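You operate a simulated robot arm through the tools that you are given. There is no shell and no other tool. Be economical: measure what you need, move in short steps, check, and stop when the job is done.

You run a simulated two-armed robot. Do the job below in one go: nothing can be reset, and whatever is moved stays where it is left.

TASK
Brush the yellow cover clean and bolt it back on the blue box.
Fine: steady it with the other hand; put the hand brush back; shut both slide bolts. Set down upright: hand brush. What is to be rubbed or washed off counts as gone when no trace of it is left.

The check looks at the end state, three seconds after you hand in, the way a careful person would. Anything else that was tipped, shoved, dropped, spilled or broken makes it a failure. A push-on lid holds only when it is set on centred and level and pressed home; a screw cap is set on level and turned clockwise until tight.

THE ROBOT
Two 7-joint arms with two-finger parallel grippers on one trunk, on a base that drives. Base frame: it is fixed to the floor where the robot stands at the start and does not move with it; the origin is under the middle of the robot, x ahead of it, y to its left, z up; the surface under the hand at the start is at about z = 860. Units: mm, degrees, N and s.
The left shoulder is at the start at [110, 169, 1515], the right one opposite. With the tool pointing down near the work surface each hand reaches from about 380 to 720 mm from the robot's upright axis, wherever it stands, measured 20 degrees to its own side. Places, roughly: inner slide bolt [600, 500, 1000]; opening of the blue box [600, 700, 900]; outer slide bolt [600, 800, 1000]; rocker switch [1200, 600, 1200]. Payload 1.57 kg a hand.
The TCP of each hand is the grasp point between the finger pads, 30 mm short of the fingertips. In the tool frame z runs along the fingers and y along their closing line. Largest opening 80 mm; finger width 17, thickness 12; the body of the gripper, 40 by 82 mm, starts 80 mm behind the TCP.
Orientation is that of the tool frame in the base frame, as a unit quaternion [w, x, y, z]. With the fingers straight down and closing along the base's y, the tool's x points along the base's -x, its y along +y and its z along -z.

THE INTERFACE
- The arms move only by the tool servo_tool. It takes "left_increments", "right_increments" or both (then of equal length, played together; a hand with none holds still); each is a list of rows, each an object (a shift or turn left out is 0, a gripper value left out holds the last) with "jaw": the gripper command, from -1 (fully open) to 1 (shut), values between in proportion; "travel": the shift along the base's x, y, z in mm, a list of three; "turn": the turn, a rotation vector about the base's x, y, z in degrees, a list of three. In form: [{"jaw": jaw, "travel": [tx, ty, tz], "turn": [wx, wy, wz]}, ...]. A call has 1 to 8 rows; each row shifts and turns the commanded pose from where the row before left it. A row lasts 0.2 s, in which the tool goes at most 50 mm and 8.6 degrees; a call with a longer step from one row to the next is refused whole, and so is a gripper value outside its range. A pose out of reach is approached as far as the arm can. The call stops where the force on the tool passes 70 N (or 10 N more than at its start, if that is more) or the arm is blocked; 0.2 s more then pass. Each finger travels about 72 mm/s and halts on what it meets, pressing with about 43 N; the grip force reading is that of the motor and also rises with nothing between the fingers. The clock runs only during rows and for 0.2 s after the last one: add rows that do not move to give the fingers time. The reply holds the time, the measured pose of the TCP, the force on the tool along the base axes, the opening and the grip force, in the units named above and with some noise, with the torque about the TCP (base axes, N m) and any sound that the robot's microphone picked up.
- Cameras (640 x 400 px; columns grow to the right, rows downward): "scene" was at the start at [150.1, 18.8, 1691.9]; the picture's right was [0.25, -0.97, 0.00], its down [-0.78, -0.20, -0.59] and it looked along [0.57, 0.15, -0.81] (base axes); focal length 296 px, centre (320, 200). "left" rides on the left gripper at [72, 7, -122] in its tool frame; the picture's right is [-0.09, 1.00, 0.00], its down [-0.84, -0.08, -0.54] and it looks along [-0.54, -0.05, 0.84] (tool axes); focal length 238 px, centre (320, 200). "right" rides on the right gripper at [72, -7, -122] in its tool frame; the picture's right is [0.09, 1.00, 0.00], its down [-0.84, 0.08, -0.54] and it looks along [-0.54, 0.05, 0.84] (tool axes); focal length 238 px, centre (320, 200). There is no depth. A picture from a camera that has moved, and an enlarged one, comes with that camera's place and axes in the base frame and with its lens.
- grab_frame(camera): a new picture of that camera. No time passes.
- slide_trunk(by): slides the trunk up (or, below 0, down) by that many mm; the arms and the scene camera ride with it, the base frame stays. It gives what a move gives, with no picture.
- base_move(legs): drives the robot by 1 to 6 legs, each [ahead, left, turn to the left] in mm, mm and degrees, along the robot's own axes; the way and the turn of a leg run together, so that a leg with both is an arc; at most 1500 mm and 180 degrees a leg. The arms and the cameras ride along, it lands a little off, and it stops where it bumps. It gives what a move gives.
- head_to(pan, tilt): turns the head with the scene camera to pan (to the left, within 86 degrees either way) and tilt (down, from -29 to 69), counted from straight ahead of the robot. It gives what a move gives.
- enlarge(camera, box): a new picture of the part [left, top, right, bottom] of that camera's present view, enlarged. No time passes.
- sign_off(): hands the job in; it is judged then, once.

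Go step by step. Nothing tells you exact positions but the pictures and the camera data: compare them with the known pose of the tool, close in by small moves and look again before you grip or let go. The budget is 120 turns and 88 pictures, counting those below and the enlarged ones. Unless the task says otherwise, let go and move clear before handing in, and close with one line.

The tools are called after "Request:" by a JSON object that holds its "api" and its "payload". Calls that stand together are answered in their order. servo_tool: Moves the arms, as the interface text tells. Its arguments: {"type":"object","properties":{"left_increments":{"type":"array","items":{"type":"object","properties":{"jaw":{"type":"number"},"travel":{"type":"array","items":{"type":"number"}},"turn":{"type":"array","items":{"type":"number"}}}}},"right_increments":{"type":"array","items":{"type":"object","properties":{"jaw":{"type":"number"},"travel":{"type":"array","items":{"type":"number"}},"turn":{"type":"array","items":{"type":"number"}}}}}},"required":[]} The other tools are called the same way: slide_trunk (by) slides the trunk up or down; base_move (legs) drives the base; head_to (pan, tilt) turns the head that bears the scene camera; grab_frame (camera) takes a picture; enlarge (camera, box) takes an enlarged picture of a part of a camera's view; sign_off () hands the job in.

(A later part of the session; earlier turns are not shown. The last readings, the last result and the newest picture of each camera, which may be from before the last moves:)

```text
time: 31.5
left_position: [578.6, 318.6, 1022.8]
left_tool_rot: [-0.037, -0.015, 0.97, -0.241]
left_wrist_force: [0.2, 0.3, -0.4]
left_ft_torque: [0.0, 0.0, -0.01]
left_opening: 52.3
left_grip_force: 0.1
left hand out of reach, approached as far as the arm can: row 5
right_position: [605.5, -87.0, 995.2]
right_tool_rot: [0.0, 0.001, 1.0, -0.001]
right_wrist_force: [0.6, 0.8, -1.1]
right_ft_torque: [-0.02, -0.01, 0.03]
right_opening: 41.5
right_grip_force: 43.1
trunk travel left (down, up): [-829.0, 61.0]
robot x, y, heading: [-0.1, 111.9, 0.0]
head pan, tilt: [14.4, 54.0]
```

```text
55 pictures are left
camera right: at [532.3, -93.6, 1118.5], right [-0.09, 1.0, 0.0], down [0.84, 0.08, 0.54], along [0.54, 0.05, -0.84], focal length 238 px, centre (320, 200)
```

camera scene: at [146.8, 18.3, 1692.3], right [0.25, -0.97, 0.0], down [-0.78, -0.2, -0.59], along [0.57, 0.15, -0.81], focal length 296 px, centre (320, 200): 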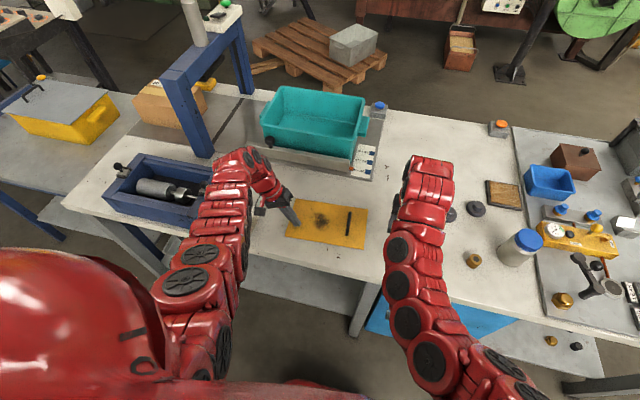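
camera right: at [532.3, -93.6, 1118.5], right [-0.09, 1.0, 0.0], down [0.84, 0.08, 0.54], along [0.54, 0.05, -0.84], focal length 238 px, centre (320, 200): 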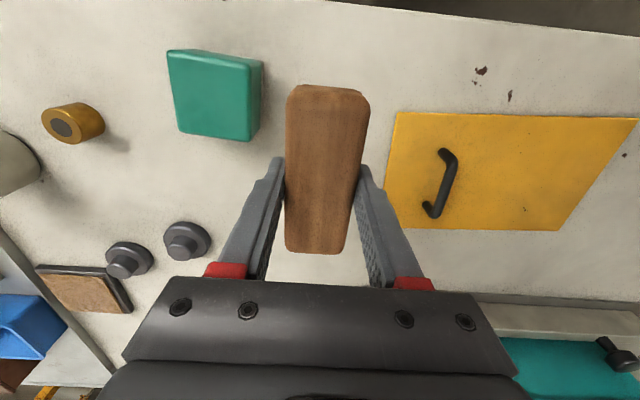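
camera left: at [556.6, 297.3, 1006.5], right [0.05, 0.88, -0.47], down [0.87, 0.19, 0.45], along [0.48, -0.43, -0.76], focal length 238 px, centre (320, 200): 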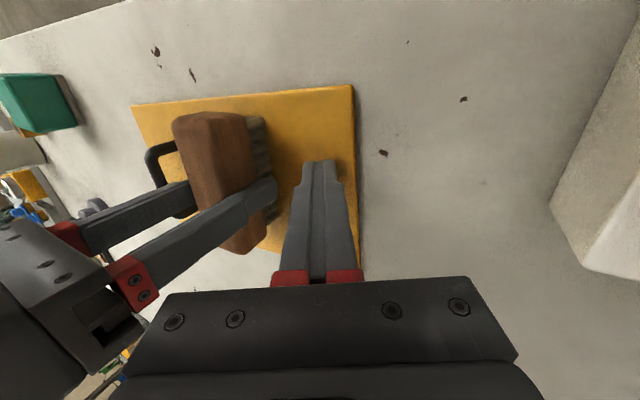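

Request:
{"api": "servo_tool", "payload": {"right_increments": [{"travel": [-1, -5, -30]}, {"travel": [0, 0, -40]}, {"travel": [0, 0, -16]}, {"travel": [0, 0, -3]}, {"travel": [0, 0, -1]}]}}

```text
time: 32.7
left_position: [580.8, 316.0, 1022.5]
left_tool_rot: [-0.04, -0.016, 0.97, -0.239]
left_wrist_force: [0.1, -0.4, -0.6]
left_ft_torque: [-0.01, 0.02, 0.02]
left_opening: 79.8
left_grip_force: 0.1
right_position: [603.3, -93.4, 904.6]
right_tool_rot: [0.001, 0.001, 1.0, 0.0]
right_wrist_force: [-0.9, -0.3, -1.2]
right_ft_torque: [0.0, 0.02, -0.02]
right_opening: 41.3
right_grip_force: 42.7
trunk travel left (down, up): [-829.0, 61.0]
robot x, y, heading: [0.2, 109.3, 0.2]
head pan, tilt: [14.4, 54.0]
```

Request:
{"api": "servo_tool", "payload": {"right_increments": [{"travel": [0, 0, -1]}, {"travel": [0, 0, -1]}, {"travel": [0, 0, -0.5]}]}}

```text
time: 33.5
left_position: [579.7, 316.8, 1021.9]
left_tool_rot: [-0.039, -0.016, 0.97, -0.239]
left_wrist_force: [-0.3, 0.4, -0.7]
left_ft_torque: [0.0, 0.01, 0.01]
left_opening: 80.1
left_grip_force: 0.0
right_position: [603.0, -95.9, 903.6]
right_tool_rot: [0.001, 0.001, 1.0, 0.0]
right_wrist_force: [1.1, 2.2, 8.8]
right_ft_torque: [0.17, -0.42, 0.1]
right_opening: 41.6
right_grip_force: 43.0
trunk travel left (down, up): [-829.0, 61.0]
robot x, y, heading: [2.2, 110.2, -0.3]
head pan, tilt: [14.4, 54.0]
```

The brush touches the bench. I'll open to about 62 mm and rise.

Request:
{"api": "servo_tool", "payload": {"right_increments": [{"jaw": -0.5}, {"jaw": -0.5}, {"travel": [0, 0, 30]}, {"travel": [0, 0, 45]}, {"travel": [0, 0, 45]}, {"travel": [10, 20, 0], "jaw": -1}]}}

Request:
{"api": "grab_frame", "payload": {"camera": "right"}}

```text
time: 34.9
left_position: [580.3, 317.1, 1022.2]
left_tool_rot: [-0.039, -0.014, 0.97, -0.241]
left_wrist_force: [0.7, 0.3, 0.5]
left_ft_torque: [0.04, -0.01, 0.01]
left_opening: 79.8
left_grip_force: 0.0
right_position: [612.8, -74.7, 1021.9]
right_tool_rot: [-0.001, 0.001, 1.0, -0.001]
right_wrist_force: [-0.2, -0.1, 0.0]
right_ft_torque: [-0.06, 0.03, 0.0]
right_opening: 80.1
right_grip_force: 0.2
trunk travel left (down, up): [-829.0, 61.0]
robot x, y, heading: [2.2, 107.3, 0.2]
head pan, tilt: [14.4, 54.0]
```

```text
54 pictures are left
camera right: at [539.7, -80.8, 1145.0], right [-0.09, 1.0, 0.0], down [0.84, 0.08, 0.54], along [0.54, 0.05, -0.84], focal length 238 px, centre (320, 200)
```

right: 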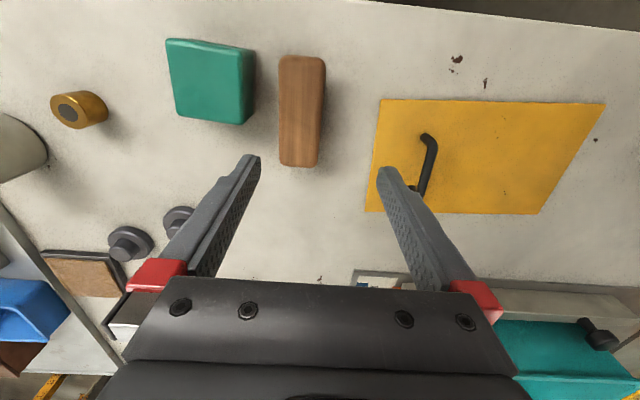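

The brush is back, upright. Now I'll study the box and its bolts from the scene camera.

Request:
{"api": "head_to", "payload": {"pan": 45, "tilt": 48}}

Request:
{"api": "grab_frame", "payload": {"camera": "scene"}}

```text
time: 35.9
left_position: [579.5, 315.4, 1022.5]
left_tool_rot: [-0.038, -0.015, 0.97, -0.239]
left_wrist_force: [0.3, -0.3, -0.5]
left_ft_torque: [0.01, -0.05, -0.02]
left_opening: 80.2
left_grip_force: 0.1
right_position: [611.8, -75.1, 1022.8]
right_tool_rot: [0.0, 0.001, 1.0, 0.0]
right_wrist_force: [0.1, 0.7, 0.2]
right_ft_torque: [-0.02, 0.02, 0.01]
right_opening: 79.9
right_grip_force: 0.1
trunk travel left (down, up): [-829.0, 61.0]
robot x, y, heading: [-0.3, 108.9, -0.1]
head pan, tilt: [45.0, 48.0]
```

```text
53 pictures are left
camera scene: at [135.5, 165.8, 1699.9], right [0.71, -0.71, 0.0], down [-0.53, -0.52, -0.67], along [0.47, 0.47, -0.74], focal length 296 px, centre (320, 200)
```

scene: 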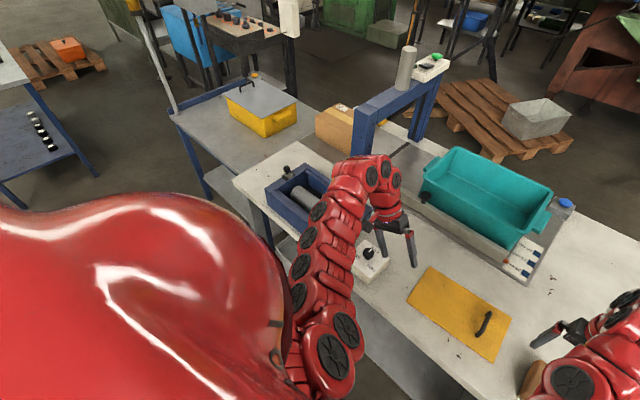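

The gantry stands beyond the box (x ≥ 830), so it's clear. Now the right hand goes over the cover's handle.

Request:
{"api": "servo_tool", "payload": {"right_increments": [{"travel": [10, 40, 0], "turn": [0, 0, 3.6]}, {"travel": [14, 40, 0]}, {"travel": [14, 42, 0]}, {"travel": [0, 0, -25]}, {"travel": [0, 0, 0]}]}}

Request:
{"api": "grab_frame", "payload": {"camera": "right"}}

Request:
{"api": "grab_frame", "payload": {"camera": "left"}}

```text
time: 37.1
left_position: [580.1, 317.1, 1022.7]
left_tool_rot: [-0.039, -0.016, 0.97, -0.239]
left_wrist_force: [0.9, 0.1, -0.1]
left_ft_torque: [0.06, 0.01, 0.0]
left_opening: 80.1
left_grip_force: 0.1
right_position: [648.5, 48.8, 997.6]
right_tool_rot: [0.0, -0.031, 1.0, 0.0]
right_wrist_force: [0.1, -0.2, -1.0]
right_ft_torque: [0.01, 0.01, -0.01]
right_opening: 80.1
right_grip_force: 0.1
trunk travel left (down, up): [-829.0, 61.0]
robot x, y, heading: [3.7, 111.5, 0.1]
head pan, tilt: [45.0, 48.0]
```

```text
52 pictures are left
camera right: at [577.4, 37.0, 1120.5], right [-0.15, 0.99, 0.0], down [0.83, 0.13, 0.54], along [0.54, 0.08, -0.84], focal length 238 px, centre (320, 200)
```

right: 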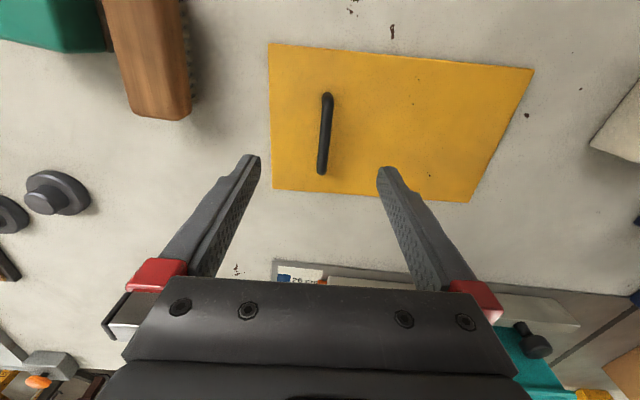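

```text
51 pictures are left
camera left: at [516.4, 378.6, 1132.4], right [0.04, 0.88, -0.47], down [0.87, 0.19, 0.45], along [0.48, -0.43, -0.76], focal length 238 px, centre (320, 200)
```

left: 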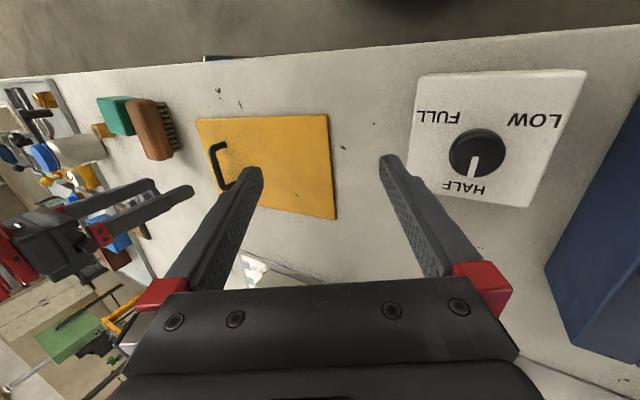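

Handle centre is at about [652,52]. I'll descend until the fingertips just touch the plate, so it can't droop, then grip.

Request:
{"api": "servo_tool", "payload": {"right_increments": [{"travel": [3.5, 3.2, -30], "jaw": -0.3}, {"travel": [0, 0, -40]}, {"travel": [0, 0, -25]}, {"travel": [0, 0, -3]}, {"travel": [0, 0, -2]}]}}

Request:
{"api": "grab_frame", "payload": {"camera": "right"}}

```text
time: 38.3
left_position: [578.3, 317.2, 1022.6]
left_tool_rot: [-0.039, -0.015, 0.97, -0.24]
left_wrist_force: [0.2, 0.1, 0.5]
left_ft_torque: [-0.01, -0.01, -0.01]
left_opening: 80.1
left_grip_force: 0.0
right_position: [653.6, 51.3, 897.4]
right_tool_rot: [0.0, -0.03, 1.0, -0.001]
right_wrist_force: [0.4, 0.5, 0.6]
right_ft_torque: [-0.02, 0.0, -0.01]
right_opening: 52.2
right_grip_force: 0.2
trunk travel left (down, up): [-829.0, 61.0]
robot x, y, heading: [-0.0, 109.6, -0.2]
head pan, tilt: [45.0, 48.0]
```

```text
50 pictures are left
camera right: at [582.0, 40.1, 1020.4], right [-0.15, 0.99, 0.0], down [0.83, 0.13, 0.54], along [0.54, 0.08, -0.84], focal length 238 px, centre (320, 200)
```

right: 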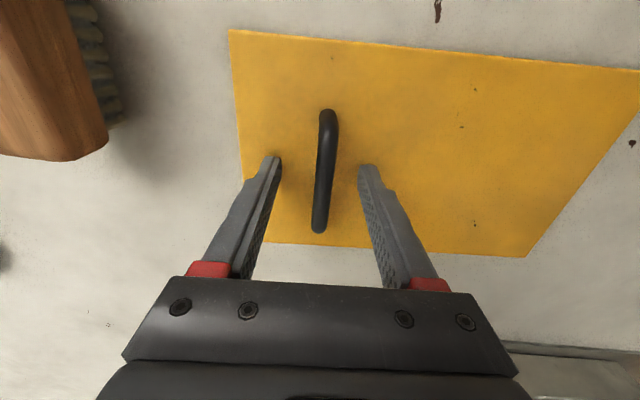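

Request:
{"api": "servo_tool", "payload": {"right_increments": [{"travel": [0, 0, -1.5]}, {"travel": [0, 0, -1]}, {"travel": [0, 0, -1]}]}}

```text
time: 39.1
left_position: [579.6, 316.1, 1021.8]
left_tool_rot: [-0.038, -0.016, 0.97, -0.24]
left_wrist_force: [-0.3, 0.6, -0.1]
left_ft_torque: [-0.01, -0.03, -0.03]
left_opening: 79.8
left_grip_force: 0.1
right_position: [653.9, 49.7, 894.8]
right_tool_rot: [0.001, -0.031, 1.0, 0.0]
right_wrist_force: [-0.4, 0.4, 3.3]
right_ft_torque: [0.08, 0.02, -0.04]
right_opening: 52.2
right_grip_force: 0.0
trunk travel left (down, up): [-829.0, 61.0]
robot x, y, heading: [1.1, 107.2, -0.0]
head pan, tilt: [45.0, 48.0]
```

The tips touch the plate, so I'll close and lift slightly.

Request:
{"api": "servo_tool", "payload": {"right_increments": [{"jaw": 1}, {"jaw": 1}, {"jaw": 1}, {"travel": [0, 0, 5]}, {"travel": [0, 0, 15]}, {"travel": [0, 0, 20]}]}}

Request:
{"api": "grab_frame", "payload": {"camera": "right"}}

Request:
{"api": "grab_frame", "payload": {"camera": "left"}}

```text
time: 40.5
left_position: [580.1, 315.6, 1023.1]
left_tool_rot: [-0.039, -0.016, 0.97, -0.239]
left_wrist_force: [-0.5, 0.1, -0.2]
left_ft_torque: [0.04, -0.01, -0.03]
left_opening: 80.3
left_grip_force: 0.0
right_position: [656.3, 48.0, 934.4]
right_tool_rot: [-0.001, -0.03, 1.0, 0.0]
right_wrist_force: [0.0, 1.2, -4.9]
right_ft_torque: [-0.29, -0.03, 0.02]
right_opening: 10.7
right_grip_force: 28.2
trunk travel left (down, up): [-829.0, 61.0]
robot x, y, heading: [1.3, 109.0, -0.1]
head pan, tilt: [45.0, 48.0]
```

```text
49 pictures are left
camera right: at [582.8, 38.0, 1056.6], right [-0.15, 0.99, 0.0], down [0.83, 0.13, 0.54], along [0.53, 0.08, -0.84], focal length 238 px, centre (320, 200)
```

right: 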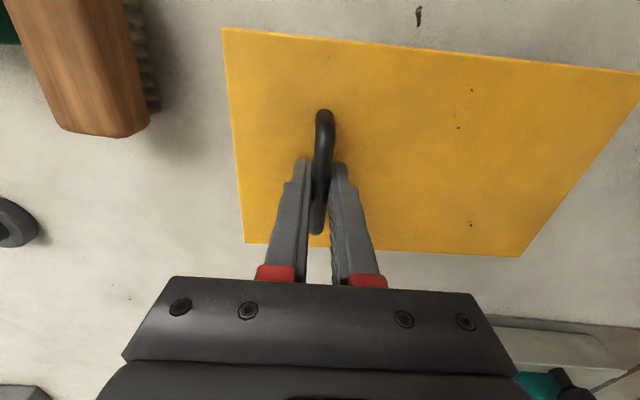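

```text
48 pictures are left
camera left: at [516.8, 378.7, 1132.2], right [0.04, 0.88, -0.47], down [0.87, 0.19, 0.44], along [0.48, -0.43, -0.76], focal length 238 px, centre (320, 200)
```

left: 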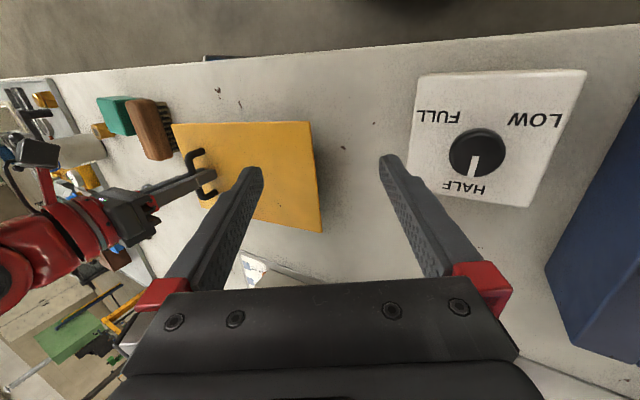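

The cover is held nearly level (about 5 N). I'll raise both hands, then drive left toward the box.

Request:
{"api": "servo_tool", "payload": {"right_increments": [{"travel": [0, 0, 35]}, {"travel": [0, 0, 35]}, {"travel": [0, 0, 35]}, {"travel": [0, 0, 35]}], "left_increments": [{"travel": [20, 25, 20], "turn": [7, 0, 0]}, {"travel": [20, 25, 30], "turn": [7, 0, 0]}, {"travel": [10, 25, 30], "turn": [7, 0, 0]}, {"travel": [0, 25, 20], "turn": [6, 0, 0]}]}}

Request:
{"api": "base_move", "payload": {"legs": [[0, 400, 0]]}}

Request:
{"api": "grab_frame", "payload": {"camera": "left"}}

Request:
{"api": "grab_frame", "payload": {"camera": "scene"}}

```text
time: 41.5
left_position: [633.4, 417.1, 1124.8]
left_tool_rot: [-0.035, -0.023, 0.999, -0.006]
left_wrist_force: [-0.5, -0.1, -0.1]
left_ft_torque: [0.03, -0.03, 0.0]
left_opening: 80.1
left_grip_force: 0.1
left hand out of reach, approached as far as the arm can: row 1
right_position: [655.0, 49.8, 1073.9]
right_tool_rot: [0.001, -0.03, 1.0, -0.001]
right_wrist_force: [-0.2, 0.2, -4.2]
right_ft_torque: [-0.3, -0.03, -0.01]
right_opening: 10.7
right_grip_force: 28.2
trunk travel left (down, up): [-829.0, 61.0]
robot x, y, heading: [-0.9, 109.9, -0.1]
head pan, tilt: [45.0, 48.0]
```

```text
time: 44.0
left_position: [633.9, 817.4, 1123.8]
left_tool_rot: [-0.035, -0.024, 0.999, -0.006]
left_wrist_force: [0.6, -0.2, 0.5]
left_ft_torque: [0.02, 0.06, -0.01]
left_opening: 79.8
left_grip_force: 0.1
right_position: [656.7, 448.6, 1073.3]
right_tool_rot: [0.0, -0.033, 0.999, 0.0]
right_wrist_force: [-0.8, -0.1, -4.6]
right_ft_torque: [-0.25, -0.03, 0.02]
right_opening: 10.6
right_grip_force: 27.7
trunk travel left (down, up): [-829.0, 61.0]
robot x, y, heading: [2.0, 509.5, 0.3]
head pan, tilt: [45.0, 48.0]
```

```text
47 pictures are left
camera left: at [570.0, 822.3, 1250.0], right [0.04, 1.0, -0.02], down [0.88, -0.03, 0.48], along [0.48, -0.04, -0.88], focal length 238 px, centre (320, 200)
```

left: 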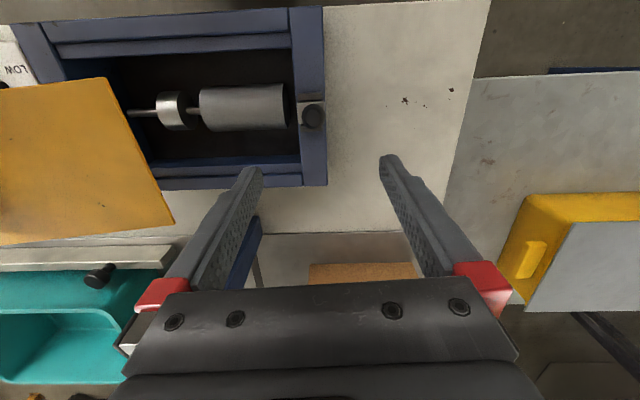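

```text
46 pictures are left
camera scene: at [136.0, 564.0, 1699.9], right [0.71, -0.71, 0.0], down [-0.53, -0.53, -0.67], along [0.47, 0.47, -0.74], focal length 296 px, centre (320, 200)
```

scene: 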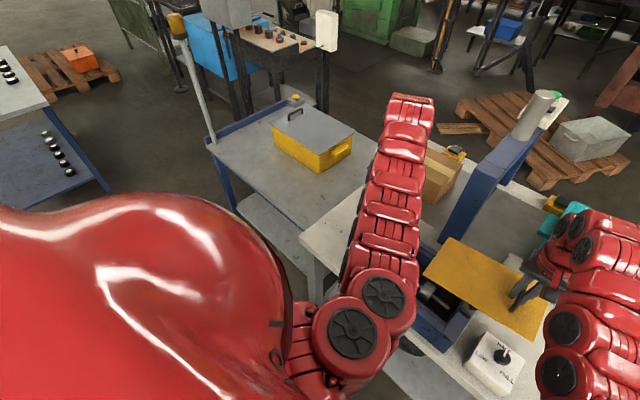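

The box rim is at z ≈ 950, spanning x 513–712 and y 495–820. The cover seems to sit on a recessed ledge inside. I'll shift the cover right and the left hand right for a clear view of the whole opening.

Request:
{"api": "servo_tool", "payload": {"right_increments": [{"travel": [0, -40, 0]}, {"travel": [0, -40, 0]}, {"travel": [0, -40, 0]}, {"travel": [0, -30, 0]}, {"travel": [0, 0, 0]}], "left_increments": [{"travel": [0, -35, 0], "turn": [0, 0, -2.5]}, {"travel": [0, -35, 0]}, {"travel": [0, -35, 0]}, {"travel": [0, -30, 0]}, {"travel": [-20, 0, 0]}]}}

Request:
{"api": "grab_frame", "payload": {"camera": "left"}}

Request:
{"api": "enlarge", "payload": {"camera": "left", "box": [150, 0, 500, 200]}}

Request:
{"api": "grab_frame", "payload": {"camera": "right"}}

```text
time: 45.2
left_position: [634.8, 683.8, 1122.4]
left_tool_rot: [-0.035, -0.002, 0.999, -0.007]
left_wrist_force: [0.1, 0.2, -0.7]
left_ft_torque: [-0.04, -0.02, 0.02]
left_opening: 80.2
left_grip_force: 0.0
left hand out of reach, approached as far as the arm can: row 5
right_position: [656.8, 303.8, 1072.6]
right_tool_rot: [-0.001, -0.032, 0.999, -0.001]
right_wrist_force: [0.1, 0.6, -4.2]
right_ft_torque: [-0.25, -0.02, 0.0]
right_opening: 10.4
right_grip_force: 28.4
trunk travel left (down, up): [-829.0, 61.0]
robot x, y, heading: [0.1, 506.1, 0.4]
head pan, tilt: [45.0, 48.0]
```

```text
45 pictures are left
camera left: at [571.7, 692.6, 1248.7], right [0.09, 1.0, -0.02], down [0.87, -0.07, 0.48], along [0.48, -0.06, -0.88], focal length 238 px, centre (320, 200)
```

left: 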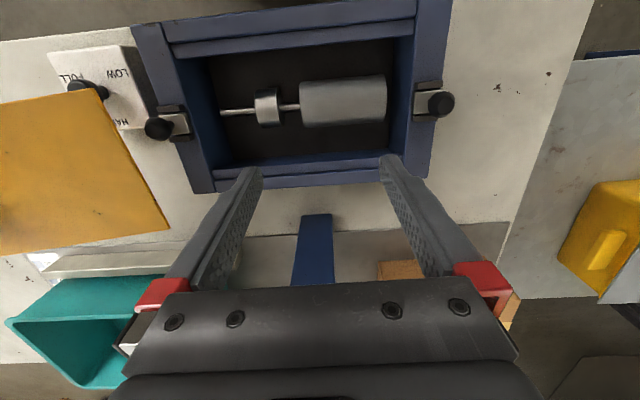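

```text
1.83 times, centred on (325, 100) of left
camera zoom: at [571.7, 692.6, 1248.7], right [0.09, 1.0, -0.02], down [0.87, -0.07, 0.48], along [0.48, -0.06, -0.88], focal length 436 px, centre (311, 383)
```

zoom: 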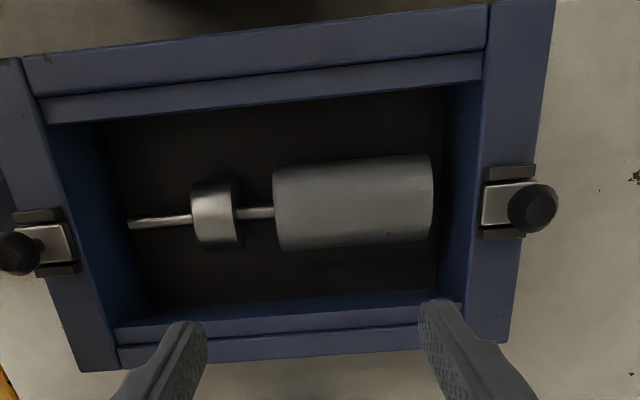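

```text
43 pictures are left
camera right: at [584.8, 293.4, 1195.7], right [-0.16, 0.99, 0.0], down [0.83, 0.13, 0.54], along [0.53, 0.08, -0.84], focal length 238 px, centre (320, 200)
```

right: 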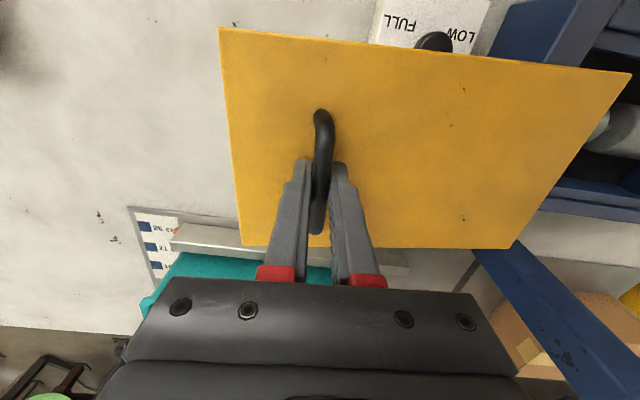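

The box opening is x 535–692, y 530.5–787 at z ≈ 950, with ledges along the long sides. The bolt knobs are at [613,808,987] and [613,510,987], so the centre is [613.5,658.7]. I'll drive 80 mm further left, then bring the cover above the opening, square and high.

Request:
{"api": "base_move", "payload": {"legs": [[0, 80, 0]]}}

Request:
{"api": "servo_tool", "payload": {"right_increments": [{"travel": [-5, 40, 0], "turn": [0, 0, -3.7]}, {"travel": [-10, 40, 0], "turn": [3, 0, 0]}, {"travel": [-10, 40, 0]}, {"travel": [-10, 40, 0]}, {"travel": [-8, 40, 0]}, {"travel": [0, 0, 0]}]}}

Request:
{"api": "grab_frame", "payload": {"camera": "right"}}

Request:
{"api": "grab_frame", "payload": {"camera": "left"}}

```text
time: 46.2
left_position: [634.5, 762.1, 1123.5]
left_tool_rot: [-0.035, -0.002, 0.999, -0.005]
left_wrist_force: [-0.7, -0.9, -0.1]
left_ft_torque: [0.03, 0.02, -0.02]
left_opening: 79.8
left_grip_force: 0.1
right_position: [656.1, 381.8, 1071.9]
right_tool_rot: [0.0, -0.032, 1.0, 0.0]
right_wrist_force: [0.6, -0.2, -3.8]
right_ft_torque: [-0.28, -0.02, -0.02]
right_opening: 10.5
right_grip_force: 28.5
trunk travel left (down, up): [-829.0, 61.0]
robot x, y, heading: [-1.1, 585.6, 0.2]
head pan, tilt: [45.0, 48.0]
```

```text
time: 47.6
left_position: [634.5, 761.8, 1121.5]
left_tool_rot: [-0.035, -0.002, 0.999, -0.005]
left_wrist_force: [0.0, -0.2, 0.6]
left_ft_torque: [0.02, -0.02, -0.01]
left_opening: 80.1
left_grip_force: 0.0
right_position: [613.3, 581.1, 1072.7]
right_tool_rot: [-0.001, 0.002, 1.0, 0.027]
right_wrist_force: [-0.2, 0.5, -4.3]
right_ft_torque: [-0.25, -0.04, 0.0]
right_opening: 10.3
right_grip_force: 28.3
trunk travel left (down, up): [-829.0, 61.0]
robot x, y, heading: [0.6, 588.2, -0.2]
head pan, tilt: [45.0, 48.0]
```

```text
42 pictures are left
camera right: at [541.2, 568.5, 1194.3], right [-0.09, 0.99, 0.05], down [0.84, 0.05, 0.54], along [0.54, 0.09, -0.84], focal length 238 px, centre (320, 200)
```

right: 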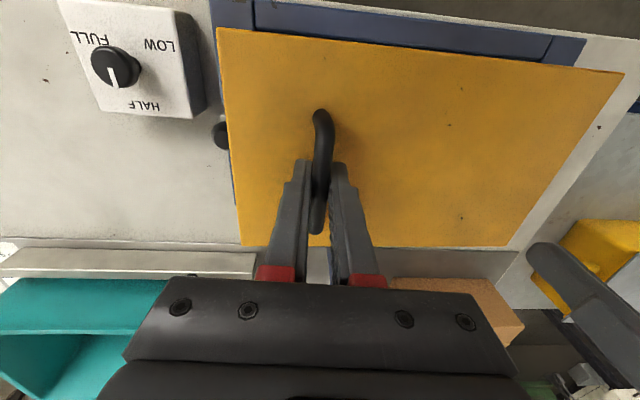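

```text
41 pictures are left
camera left: at [572.0, 770.3, 1249.0], right [0.09, 1.0, -0.02], down [0.87, -0.07, 0.48], along [0.48, -0.06, -0.88], focal length 238 px, centre (320, 200)
```

left: 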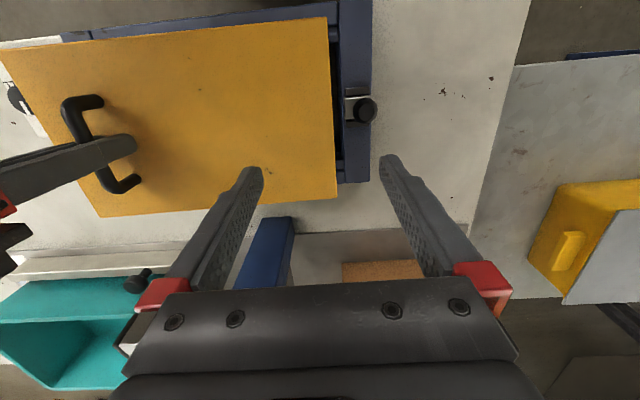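

Triangulated from both cameras, the cover's centre is [612.5,648.3], its yaw is about 0, and the outer end droops about 2°. I'll correct that and lower to about 15 mm above the rim.

Request:
{"api": "servo_tool", "payload": {"right_increments": [{"travel": [0.5, 5, 0], "turn": [2, 0.8, 0]}, {"travel": [0.5, 4.3, 0]}, {"travel": [0, 0, -25]}, {"travel": [0, 0, -25]}, {"travel": [0, 0, -12]}, {"travel": [0, 0, 0]}]}}

Request:
{"api": "grab_frame", "payload": {"camera": "right"}}

Request:
{"api": "grab_frame", "payload": {"camera": "left"}}

```text
time: 49.0
left_position: [634.4, 762.7, 1122.6]
left_tool_rot: [-0.035, -0.002, 0.999, -0.006]
left_wrist_force: [0.4, 0.2, -0.3]
left_ft_torque: [0.02, -0.01, 0.0]
left_opening: 79.9
left_grip_force: 0.0
right_position: [615.0, 591.8, 1009.5]
right_tool_rot: [-0.007, 0.001, 0.999, 0.044]
right_wrist_force: [-0.3, -0.1, -4.0]
right_ft_torque: [-0.29, 0.01, -0.02]
right_opening: 10.5
right_grip_force: 28.7
trunk travel left (down, up): [-829.0, 61.0]
robot x, y, heading: [-0.7, 592.5, -0.1]
head pan, tilt: [45.0, 48.0]
```

```text
40 pictures are left
camera right: at [544.9, 573.7, 1132.9], right [-0.09, 0.99, 0.09], down [0.84, 0.03, 0.53], along [0.53, 0.12, -0.84], focal length 238 px, centre (320, 200)
```

right: 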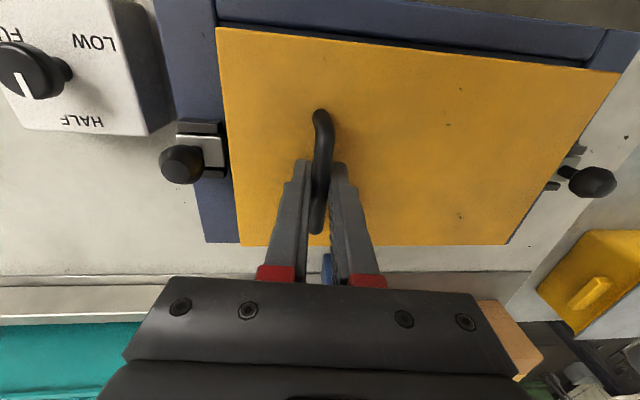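

```text
39 pictures are left
camera left: at [571.7, 770.9, 1249.0], right [0.09, 1.0, -0.02], down [0.87, -0.07, 0.48], along [0.48, -0.06, -0.88], focal length 238 px, centre (320, 200)
```

left: 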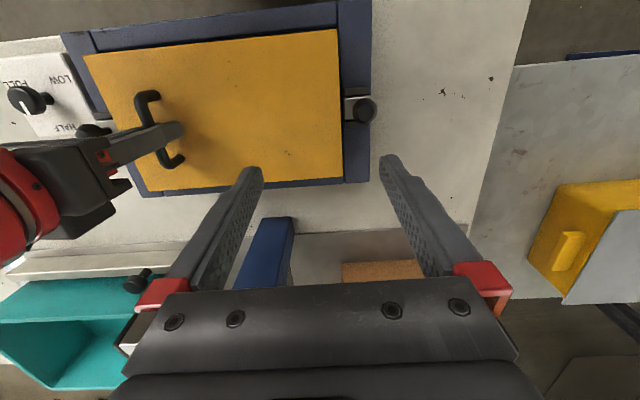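

The cover is now centred at [615,658.5], nearly level, with its top at z ≈ 977. I'll make small corrections, lower 18 mm and look again at the margins.

Request:
{"api": "servo_tool", "payload": {"right_increments": [{"travel": [-1.2, -0.3, -8], "turn": [0.7, 0, 0]}, {"travel": [0, 0, -8]}, {"travel": [0, 0, -3]}, {"travel": [0, 0, 0]}]}}

Request:
{"api": "enlarge", "payload": {"camera": "left", "box": [50, 0, 400, 215]}}

Request:
{"api": "grab_frame", "payload": {"camera": "right"}}

```text
time: 50.0
left_position: [634.4, 763.0, 1123.7]
left_tool_rot: [-0.035, -0.002, 0.999, -0.006]
left_wrist_force: [-0.1, 0.3, 1.0]
left_ft_torque: [0.04, 0.01, -0.02]
left_opening: 80.2
left_grip_force: 0.2
right_position: [612.5, 592.0, 992.4]
right_tool_rot: [-0.008, 0.002, 0.999, 0.05]
right_wrist_force: [-0.9, -0.3, -4.5]
right_ft_torque: [-0.27, -0.02, 0.0]
right_opening: 10.4
right_grip_force: 28.6
trunk travel left (down, up): [-829.0, 61.0]
robot x, y, heading: [1.3, 587.3, 0.3]
head pan, tilt: [45.0, 48.0]
```

```text
1.83 times, centred on (225, 108) of left
camera zoom: at [571.7, 771.0, 1249.0], right [0.09, 1.0, -0.02], down [0.87, -0.07, 0.48], along [0.48, -0.06, -0.88], focal length 436 px, centre (494, 369)
```

zoom: 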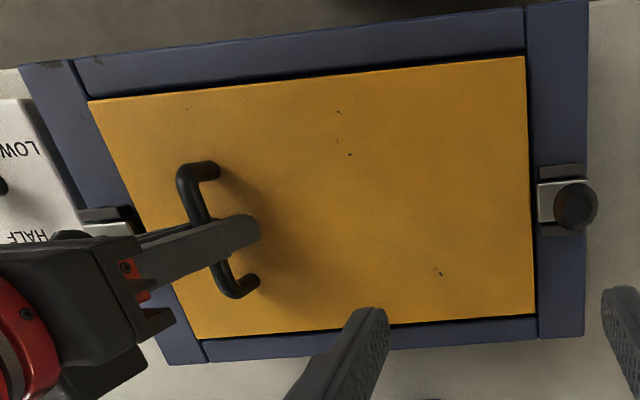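

```text
37 pictures are left
camera right: at [542.5, 572.7, 1114.2], right [-0.09, 0.99, 0.1], down [0.84, 0.02, 0.53], along [0.53, 0.13, -0.84], focal length 238 px, centre (320, 200)
```

right: 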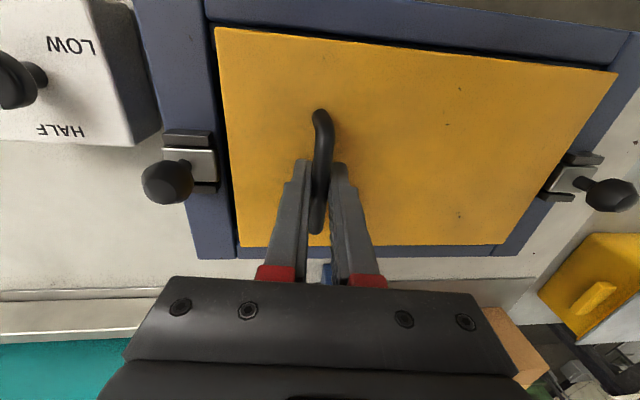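

The gaps look even on all sides. I'll lower in small steps, watching the force.

Request:
{"api": "servo_tool", "payload": {"right_increments": [{"travel": [0, 0, -4]}, {"travel": [0, 0, -4]}, {"travel": [0, 0, -3]}, {"travel": [0, 0, -2]}, {"travel": [0, 0, 0]}]}}

Request:
{"api": "enlarge", "payload": {"camera": "left", "box": [50, 0, 400, 215]}}

```text
time: 51.2
left_position: [633.2, 762.1, 1123.6]
left_tool_rot: [-0.034, -0.001, 0.999, -0.006]
left_wrist_force: [0.2, 0.2, -0.5]
left_ft_torque: [-0.05, 0.01, 0.02]
left_opening: 79.8
left_grip_force: 0.1
right_position: [613.9, 591.0, 981.8]
right_tool_rot: [-0.004, 0.002, 0.999, 0.05]
right_wrist_force: [7.6, -2.1, 27.0]
right_ft_torque: [-0.05, 0.32, 0.04]
right_opening: 10.3
right_grip_force: 28.2
trunk travel left (down, up): [-829.0, 61.0]
robot x, y, heading: [-0.4, 591.7, -0.2]
head pan, tilt: [45.0, 48.0]
```

```text
1.83 times, centred on (225, 108) of left
camera zoom: at [569.8, 770.7, 1250.4], right [0.09, 1.0, -0.02], down [0.87, -0.07, 0.48], along [0.48, -0.06, -0.87], focal length 436 px, centre (494, 369)
```

zoom: 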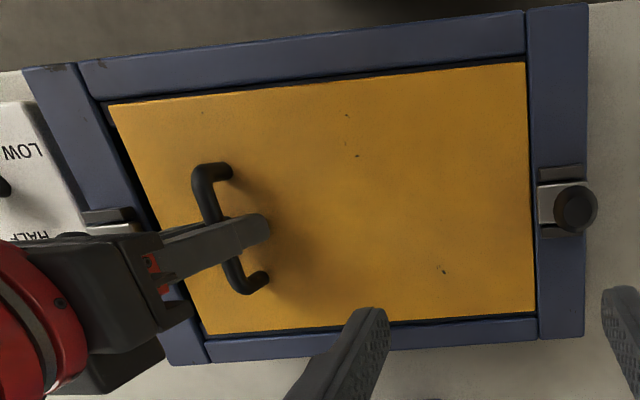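

The cover touches the ledges with gaps all round. I'll relieve the push, release and back off.

Request:
{"api": "servo_tool", "payload": {"right_increments": [{"travel": [0, 0, 1]}, {"jaw": 0.3}, {"jaw": 0}, {"jaw": -0.3}, {"jaw": -0.3}, {"travel": [0, 0, 20]}, {"travel": [0, 0, 40]}, {"travel": [0, -30, 30]}]}}

Request:
{"api": "servo_tool", "payload": {"right_increments": [{"travel": [10, -40, 0], "turn": [-5.7, 0, 0]}, {"travel": [0, -40, 0]}]}}

Request:
{"api": "enlarge", "payload": {"camera": "left", "box": [50, 0, 400, 215]}}

Request:
{"api": "grab_frame", "payload": {"camera": "right"}}

```text
time: 53.0
left_position: [633.5, 761.5, 1122.4]
left_tool_rot: [-0.035, -0.003, 0.999, -0.005]
left_wrist_force: [-0.4, 0.9, 0.0]
left_ft_torque: [0.06, -0.03, -0.04]
left_opening: 79.8
left_grip_force: 0.1
right_position: [615.3, 559.8, 1070.1]
right_tool_rot: [-0.008, 0.001, 0.999, 0.05]
right_wrist_force: [0.2, -0.4, -0.1]
right_ft_torque: [0.01, -0.01, 0.03]
right_opening: 52.2
right_grip_force: 0.0
trunk travel left (down, up): [-829.0, 61.0]
robot x, y, heading: [-1.0, 588.3, 0.1]
head pan, tilt: [45.0, 48.0]
```

```text
time: 53.6
left_position: [633.9, 761.5, 1122.7]
left_tool_rot: [-0.034, -0.001, 0.999, -0.006]
left_wrist_force: [0.5, -0.9, 0.8]
left_ft_torque: [-0.01, -0.01, 0.01]
left_opening: 80.3
left_grip_force: 0.0
right_position: [625.5, 509.8, 1072.2]
right_tool_rot: [-0.007, 0.002, 1.0, -0.001]
right_wrist_force: [0.0, -0.8, 0.0]
right_ft_torque: [0.01, 0.03, 0.01]
right_opening: 52.0
right_grip_force: 0.0
right hand out of reach, approached as far as the arm can: row 2
trunk travel left (down, up): [-829.0, 61.0]
robot x, y, heading: [1.7, 587.9, -0.2]
head pan, tilt: [45.0, 48.0]
```

```text
1.83 times, centred on (225, 108) of left
camera zoom: at [571.5, 770.3, 1249.2], right [0.09, 1.0, -0.02], down [0.87, -0.07, 0.48], along [0.48, -0.06, -0.88], focal length 436 px, centre (494, 369)
```

zoom: 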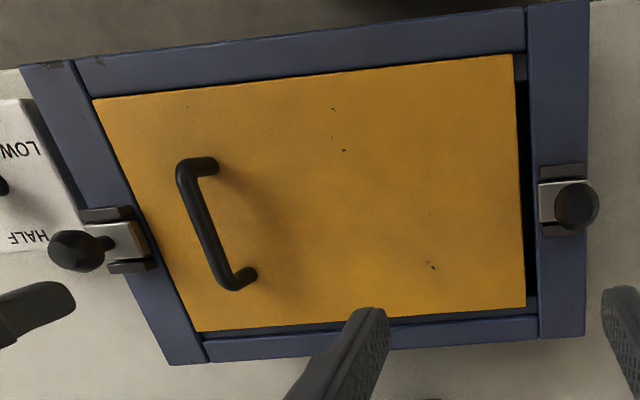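

```text
34 pictures are left
camera right: at [555.3, 503.3, 1194.9], right [-0.09, 1.0, 0.0], down [0.84, 0.08, 0.53], along [0.53, 0.05, -0.85], focal length 238 px, centre (320, 200)
```

right: 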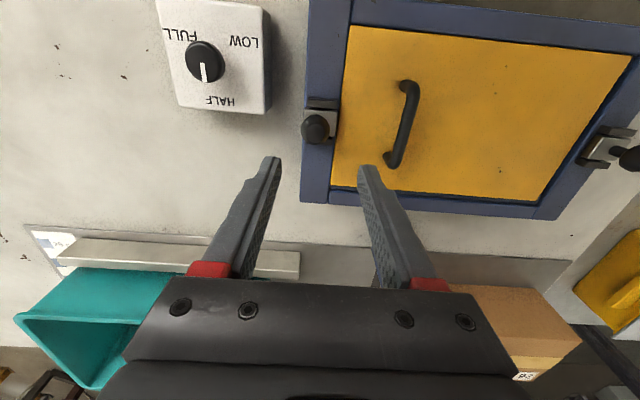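

After release the cover seems to have shifted toward the inner and near sides. I'll look closely at those edges.

Request:
{"api": "enlarge", "payload": {"camera": "right", "box": [290, 0, 450, 110]}}

Request:
{"api": "enlarge", "payload": {"camera": "right", "box": [300, 110, 640, 230]}}

```text
3.64 times, centred on (370, 55) of right
camera zoom: at [555.3, 503.3, 1194.9], right [-0.09, 1.0, 0.0], down [0.84, 0.08, 0.53], along [0.53, 0.05, -0.85], focal length 867 px, centre (138, 727)
```

zoom: 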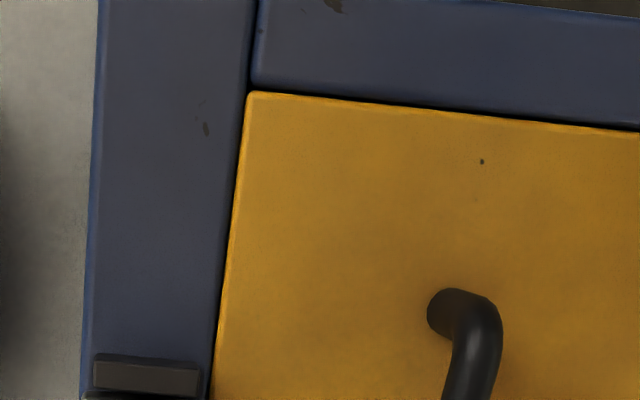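

```text
1.88 times, centred on (470, 170) of right
camera zoom: at [555.3, 503.3, 1194.9], right [-0.09, 1.0, 0.0], down [0.84, 0.08, 0.53], along [0.53, 0.05, -0.85], focal length 449 px, centre (38, 256)
```

zoom: 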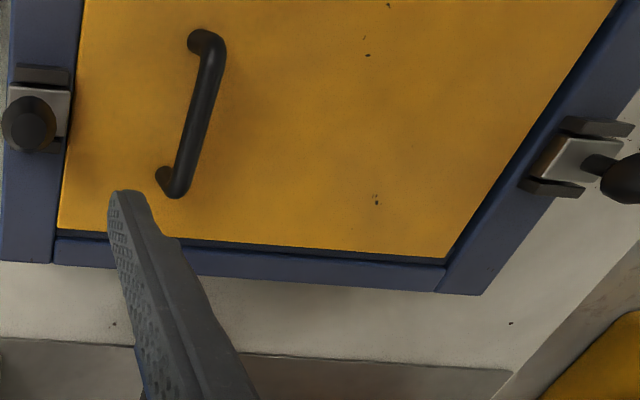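

The cover is inside the recess but lies against the inner and near walls. I'll re-grip the handle with the hand vertical and the tips just above the plate, then slide it about 4 mm outward and 3 mm forward to centre it.

Request:
{"api": "servo_tool", "payload": {"right_increments": [{"travel": [-8, 40, 0]}, {"travel": [-6, 32, -25]}, {"travel": [0, 0, -35]}, {"travel": [0, 0, -20]}, {"travel": [0, 0, -6]}, {"travel": [0, 0, 0]}]}}

Request:
{"api": "grab_frame", "payload": {"camera": "right"}}

```text
time: 55.0
left_position: [634.2, 762.7, 1123.7]
left_tool_rot: [-0.035, -0.002, 0.999, -0.006]
left_wrist_force: [-0.2, 0.6, 1.2]
left_ft_torque: [0.03, -0.03, 0.01]
left_opening: 80.0
left_grip_force: 0.1
right_position: [611.6, 583.6, 983.6]
right_tool_rot: [-0.007, 0.002, 1.0, 0.0]
right_wrist_force: [0.2, 0.4, -0.4]
right_ft_torque: [0.01, 0.01, 0.0]
right_opening: 51.7
right_grip_force: 0.0
trunk travel left (down, up): [-829.0, 61.0]
robot x, y, heading: [1.2, 585.9, 0.2]
head pan, tilt: [45.0, 48.0]
```

```text
31 pictures are left
camera right: at [541.0, 577.8, 1106.4], right [-0.09, 1.0, 0.0], down [0.84, 0.07, 0.53], along [0.53, 0.05, -0.85], focal length 238 px, centre (320, 200)
```

right: 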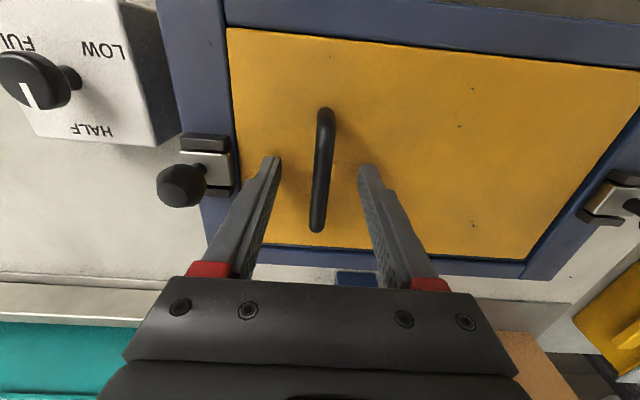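

Request:
{"api": "servo_tool", "payload": {"right_increments": [{"jaw": 0.5}, {"jaw": 1}, {"jaw": 1}, {"travel": [1.5, 2, 0]}, {"travel": [1.5, 2, 0]}, {"travel": [0, 0, 0]}]}}

Request:
{"api": "enlarge", "payload": {"camera": "left", "box": [50, 0, 400, 215]}}

```text
time: 56.4
left_position: [635.6, 763.1, 1123.9]
left_tool_rot: [-0.035, -0.002, 0.999, -0.006]
left_wrist_force: [-0.3, -0.1, 0.3]
left_ft_torque: [-0.01, 0.04, 0.01]
left_opening: 80.0
left_grip_force: 0.0
right_position: [614.3, 589.8, 983.1]
right_tool_rot: [-0.007, 0.002, 1.0, -0.001]
right_wrist_force: [-0.1, 0.8, -0.5]
right_ft_torque: [0.01, -0.09, -0.01]
right_opening: 10.5
right_grip_force: 28.3
trunk travel left (down, up): [-829.0, 61.0]
robot x, y, heading: [0.5, 587.9, 0.1]
head pan, tilt: [45.0, 48.0]
```

```text
1.83 times, centred on (225, 108) of left
camera zoom: at [571.5, 770.9, 1249.1], right [0.09, 1.0, -0.02], down [0.87, -0.07, 0.48], along [0.48, -0.06, -0.88], focal length 436 px, centre (494, 369)
```

zoom: 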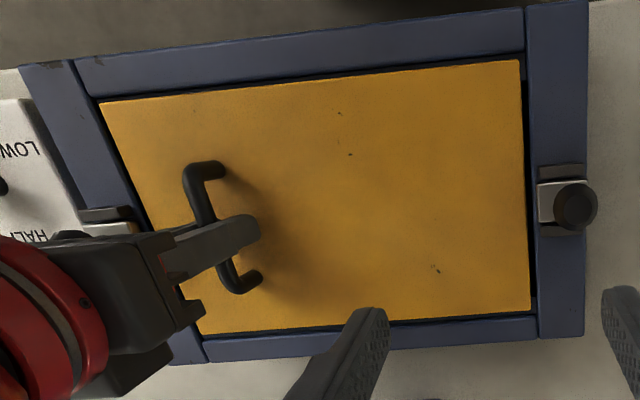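

The cover is centred now. I'll release gently, back off the right hand, and bring the left hand (closed) outside the outer bolt's knob.

Request:
{"api": "servo_tool", "payload": {"right_increments": [{"jaw": 0.5}, {"jaw": 0}, {"jaw": -0.3}, {"jaw": -0.3}, {"travel": [0, 0, 30]}, {"travel": [0, 0, 40]}, {"travel": [5, -25, 20]}, {"travel": [5, -40, 0]}], "left_increments": [{"jaw": 1}, {"travel": [-5, 20, 0], "turn": [0, 0, 0]}, {"travel": [-4, 20, 0]}, {"travel": [-4, 20, 0]}, {"travel": [-4, 20, -10]}, {"travel": [-4, 0, -30]}, {"travel": [0, 0, -20]}, {"travel": [0, 0, 0]}]}}

Request:
{"api": "grab_frame", "payload": {"camera": "left"}}

Request:
{"api": "enlarge", "payload": {"camera": "right", "box": [300, 0, 640, 212]}}

```text
time: 58.2
left_position: [630.9, 847.6, 1063.6]
left_tool_rot: [-0.034, -0.003, 0.999, -0.006]
left_wrist_force: [0.4, 0.4, 0.3]
left_ft_torque: [0.02, -0.01, -0.04]
left_opening: 0.0
left_grip_force: 21.6
left hand out of reach, approached as far as the arm can: row 4
right_position: [624.0, 520.8, 1073.0]
right_tool_rot: [-0.006, 0.002, 1.0, 0.001]
right_wrist_force: [-0.6, 0.2, -0.1]
right_ft_torque: [0.0, -0.02, 0.02]
right_opening: 51.9
right_grip_force: 0.0
trunk travel left (down, up): [-829.0, 61.0]
robot x, y, heading: [1.4, 589.0, 0.2]
head pan, tilt: [45.0, 48.0]
```

```text
29 pictures are left
camera left: at [567.5, 856.1, 1190.7], right [0.09, 1.0, -0.02], down [0.87, -0.07, 0.48], along [0.48, -0.06, -0.88], focal length 238 px, centre (320, 200)
```

left: 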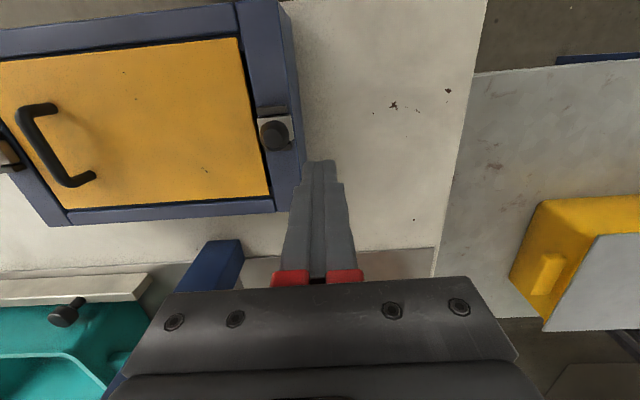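

```text
1.88 times, centred on (470, 106) of right
camera zoom: at [552.6, 514.5, 1197.2], right [-0.09, 1.0, 0.0], down [0.84, 0.08, 0.53], along [0.53, 0.05, -0.85], focal length 449 px, centre (38, 377)
```

zoom: 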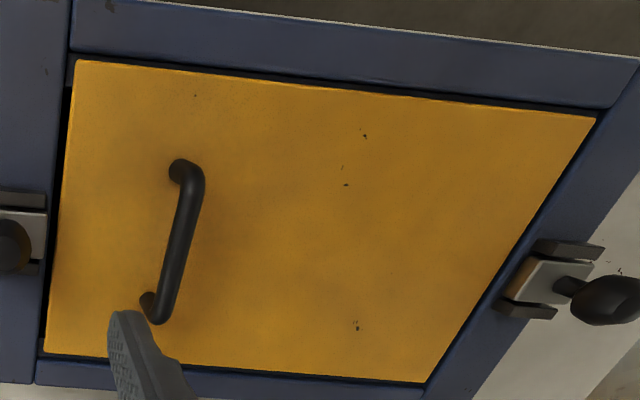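

The cover sits in the recess with an even gap. I'll lower the left fingertips beside the outer knob on its outer side.

Request:
{"api": "servo_tool", "payload": {"left_increments": [{"travel": [-6, 0, -25]}, {"travel": [-6, 0, -25]}, {"travel": [-4, -2, -15]}, {"travel": [0, 0, 0]}]}}

Request:
{"api": "grab_frame", "payload": {"camera": "left"}}

```text
time: 59.2
left_position: [615.2, 845.6, 999.5]
left_tool_rot: [-0.035, -0.002, 0.999, -0.006]
left_wrist_force: [-0.7, -0.2, -0.6]
left_ft_torque: [-0.02, 0.02, -0.03]
left_opening: 0.1
left_grip_force: 21.1
right_position: [625.0, 520.8, 1072.8]
right_tool_rot: [-0.007, 0.003, 1.0, -0.001]
right_wrist_force: [0.2, -0.5, -0.7]
right_ft_torque: [0.0, 0.0, 0.04]
right_opening: 51.8
right_grip_force: 0.1
trunk travel left (down, up): [-829.0, 61.0]
robot x, y, heading: [0.5, 589.7, -0.0]
head pan, tilt: [45.0, 48.0]
```

```text
27 pictures are left
camera left: at [552.5, 853.8, 1125.6], right [0.09, 1.0, -0.02], down [0.87, -0.07, 0.48], along [0.48, -0.06, -0.88], focal length 238 px, centre (320, 200)
```

left: 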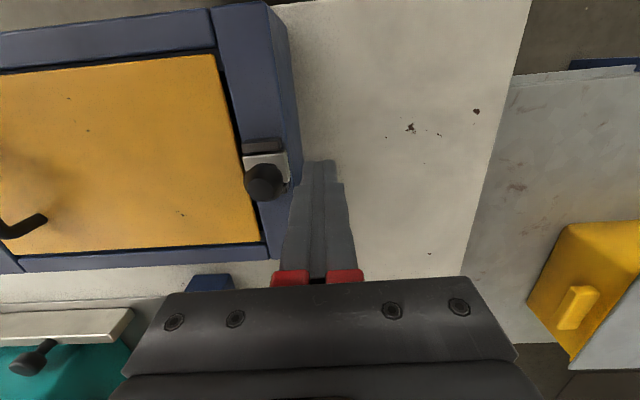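

The fingers line up with the knob. I'll push inward (-y) in small steps.

Request:
{"api": "servo_tool", "payload": {"left_increments": [{"travel": [-1, -8, 0]}, {"travel": [0, -5, 0]}, {"travel": [0, -5, 0]}, {"travel": [0, -5, 0]}, {"travel": [0, -5, 0]}, {"travel": [0, 0, 0]}]}}

Request:
{"api": "enlarge", "payload": {"camera": "right", "box": [480, 60, 640, 180]}}

```text
time: 60.6
left_position: [614.7, 817.0, 999.2]
left_tool_rot: [-0.035, -0.001, 0.999, -0.006]
left_wrist_force: [-1.0, 0.0, -0.6]
left_ft_torque: [0.01, -0.04, -0.01]
left_opening: 0.3
left_grip_force: 21.6
right_position: [622.8, 522.9, 1072.9]
right_tool_rot: [-0.007, 0.002, 1.0, -0.001]
right_wrist_force: [-0.2, -0.3, 0.5]
right_ft_torque: [0.0, 0.0, 0.03]
right_opening: 52.0
right_grip_force: 0.0
trunk travel left (down, up): [-829.0, 61.0]
robot x, y, heading: [-1.4, 586.9, 0.2]
head pan, tilt: [45.0, 48.0]
```

```text
3.33 times, centred on (560, 120) of right
camera zoom: at [552.8, 515.6, 1196.9], right [-0.09, 1.0, 0.0], down [0.84, 0.08, 0.53], along [0.53, 0.05, -0.85], focal length 794 px, centre (-480, 467)
```

zoom: 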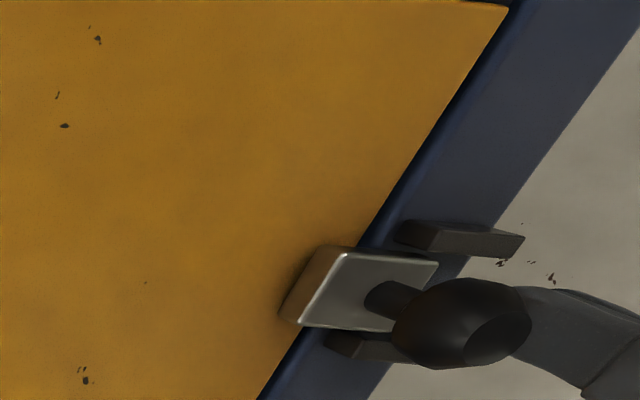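

The bolt slides in over the cover. I'll continue until its stop.

Request:
{"api": "servo_tool", "payload": {"left_increments": [{"travel": [0, -4, 0]}, {"travel": [0, -4, 0]}, {"travel": [0, -4, 0]}, {"travel": [0, -3, 0]}, {"travel": [0, -3, 0]}, {"travel": [0, 0, 0]}]}}

Request:
{"api": "enlarge", "payload": {"camera": "right", "box": [480, 60, 640, 180]}}

```text
time: 62.0
left_position: [614.3, 807.2, 1000.3]
left_tool_rot: [-0.034, -0.004, 0.999, -0.005]
left_wrist_force: [3.6, 29.5, 7.6]
left_ft_torque: [0.78, -0.14, 0.03]
left_opening: 0.0
left_grip_force: 21.7
right_position: [623.4, 526.1, 1074.7]
right_tool_rot: [-0.007, 0.0, 1.0, -0.001]
right_wrist_force: [-1.2, 0.4, -0.4]
right_ft_torque: [-0.04, -0.02, -0.01]
right_opening: 51.9
right_grip_force: 0.1
trunk travel left (down, up): [-829.0, 61.0]
robot x, y, heading: [-0.0, 589.9, -0.1]
head pan, tilt: [45.0, 48.0]
```

```text
3.33 times, centred on (560, 120) of right
camera zoom: at [552.8, 520.1, 1197.4], right [-0.09, 1.0, 0.0], down [0.84, 0.08, 0.53], along [0.53, 0.05, -0.85], focal length 794 px, centre (-480, 467)
```

zoom: 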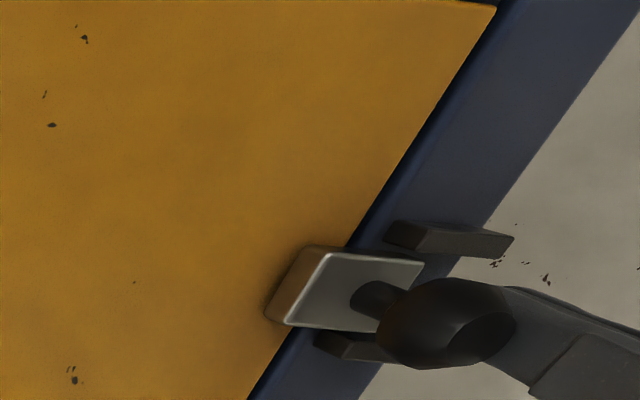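

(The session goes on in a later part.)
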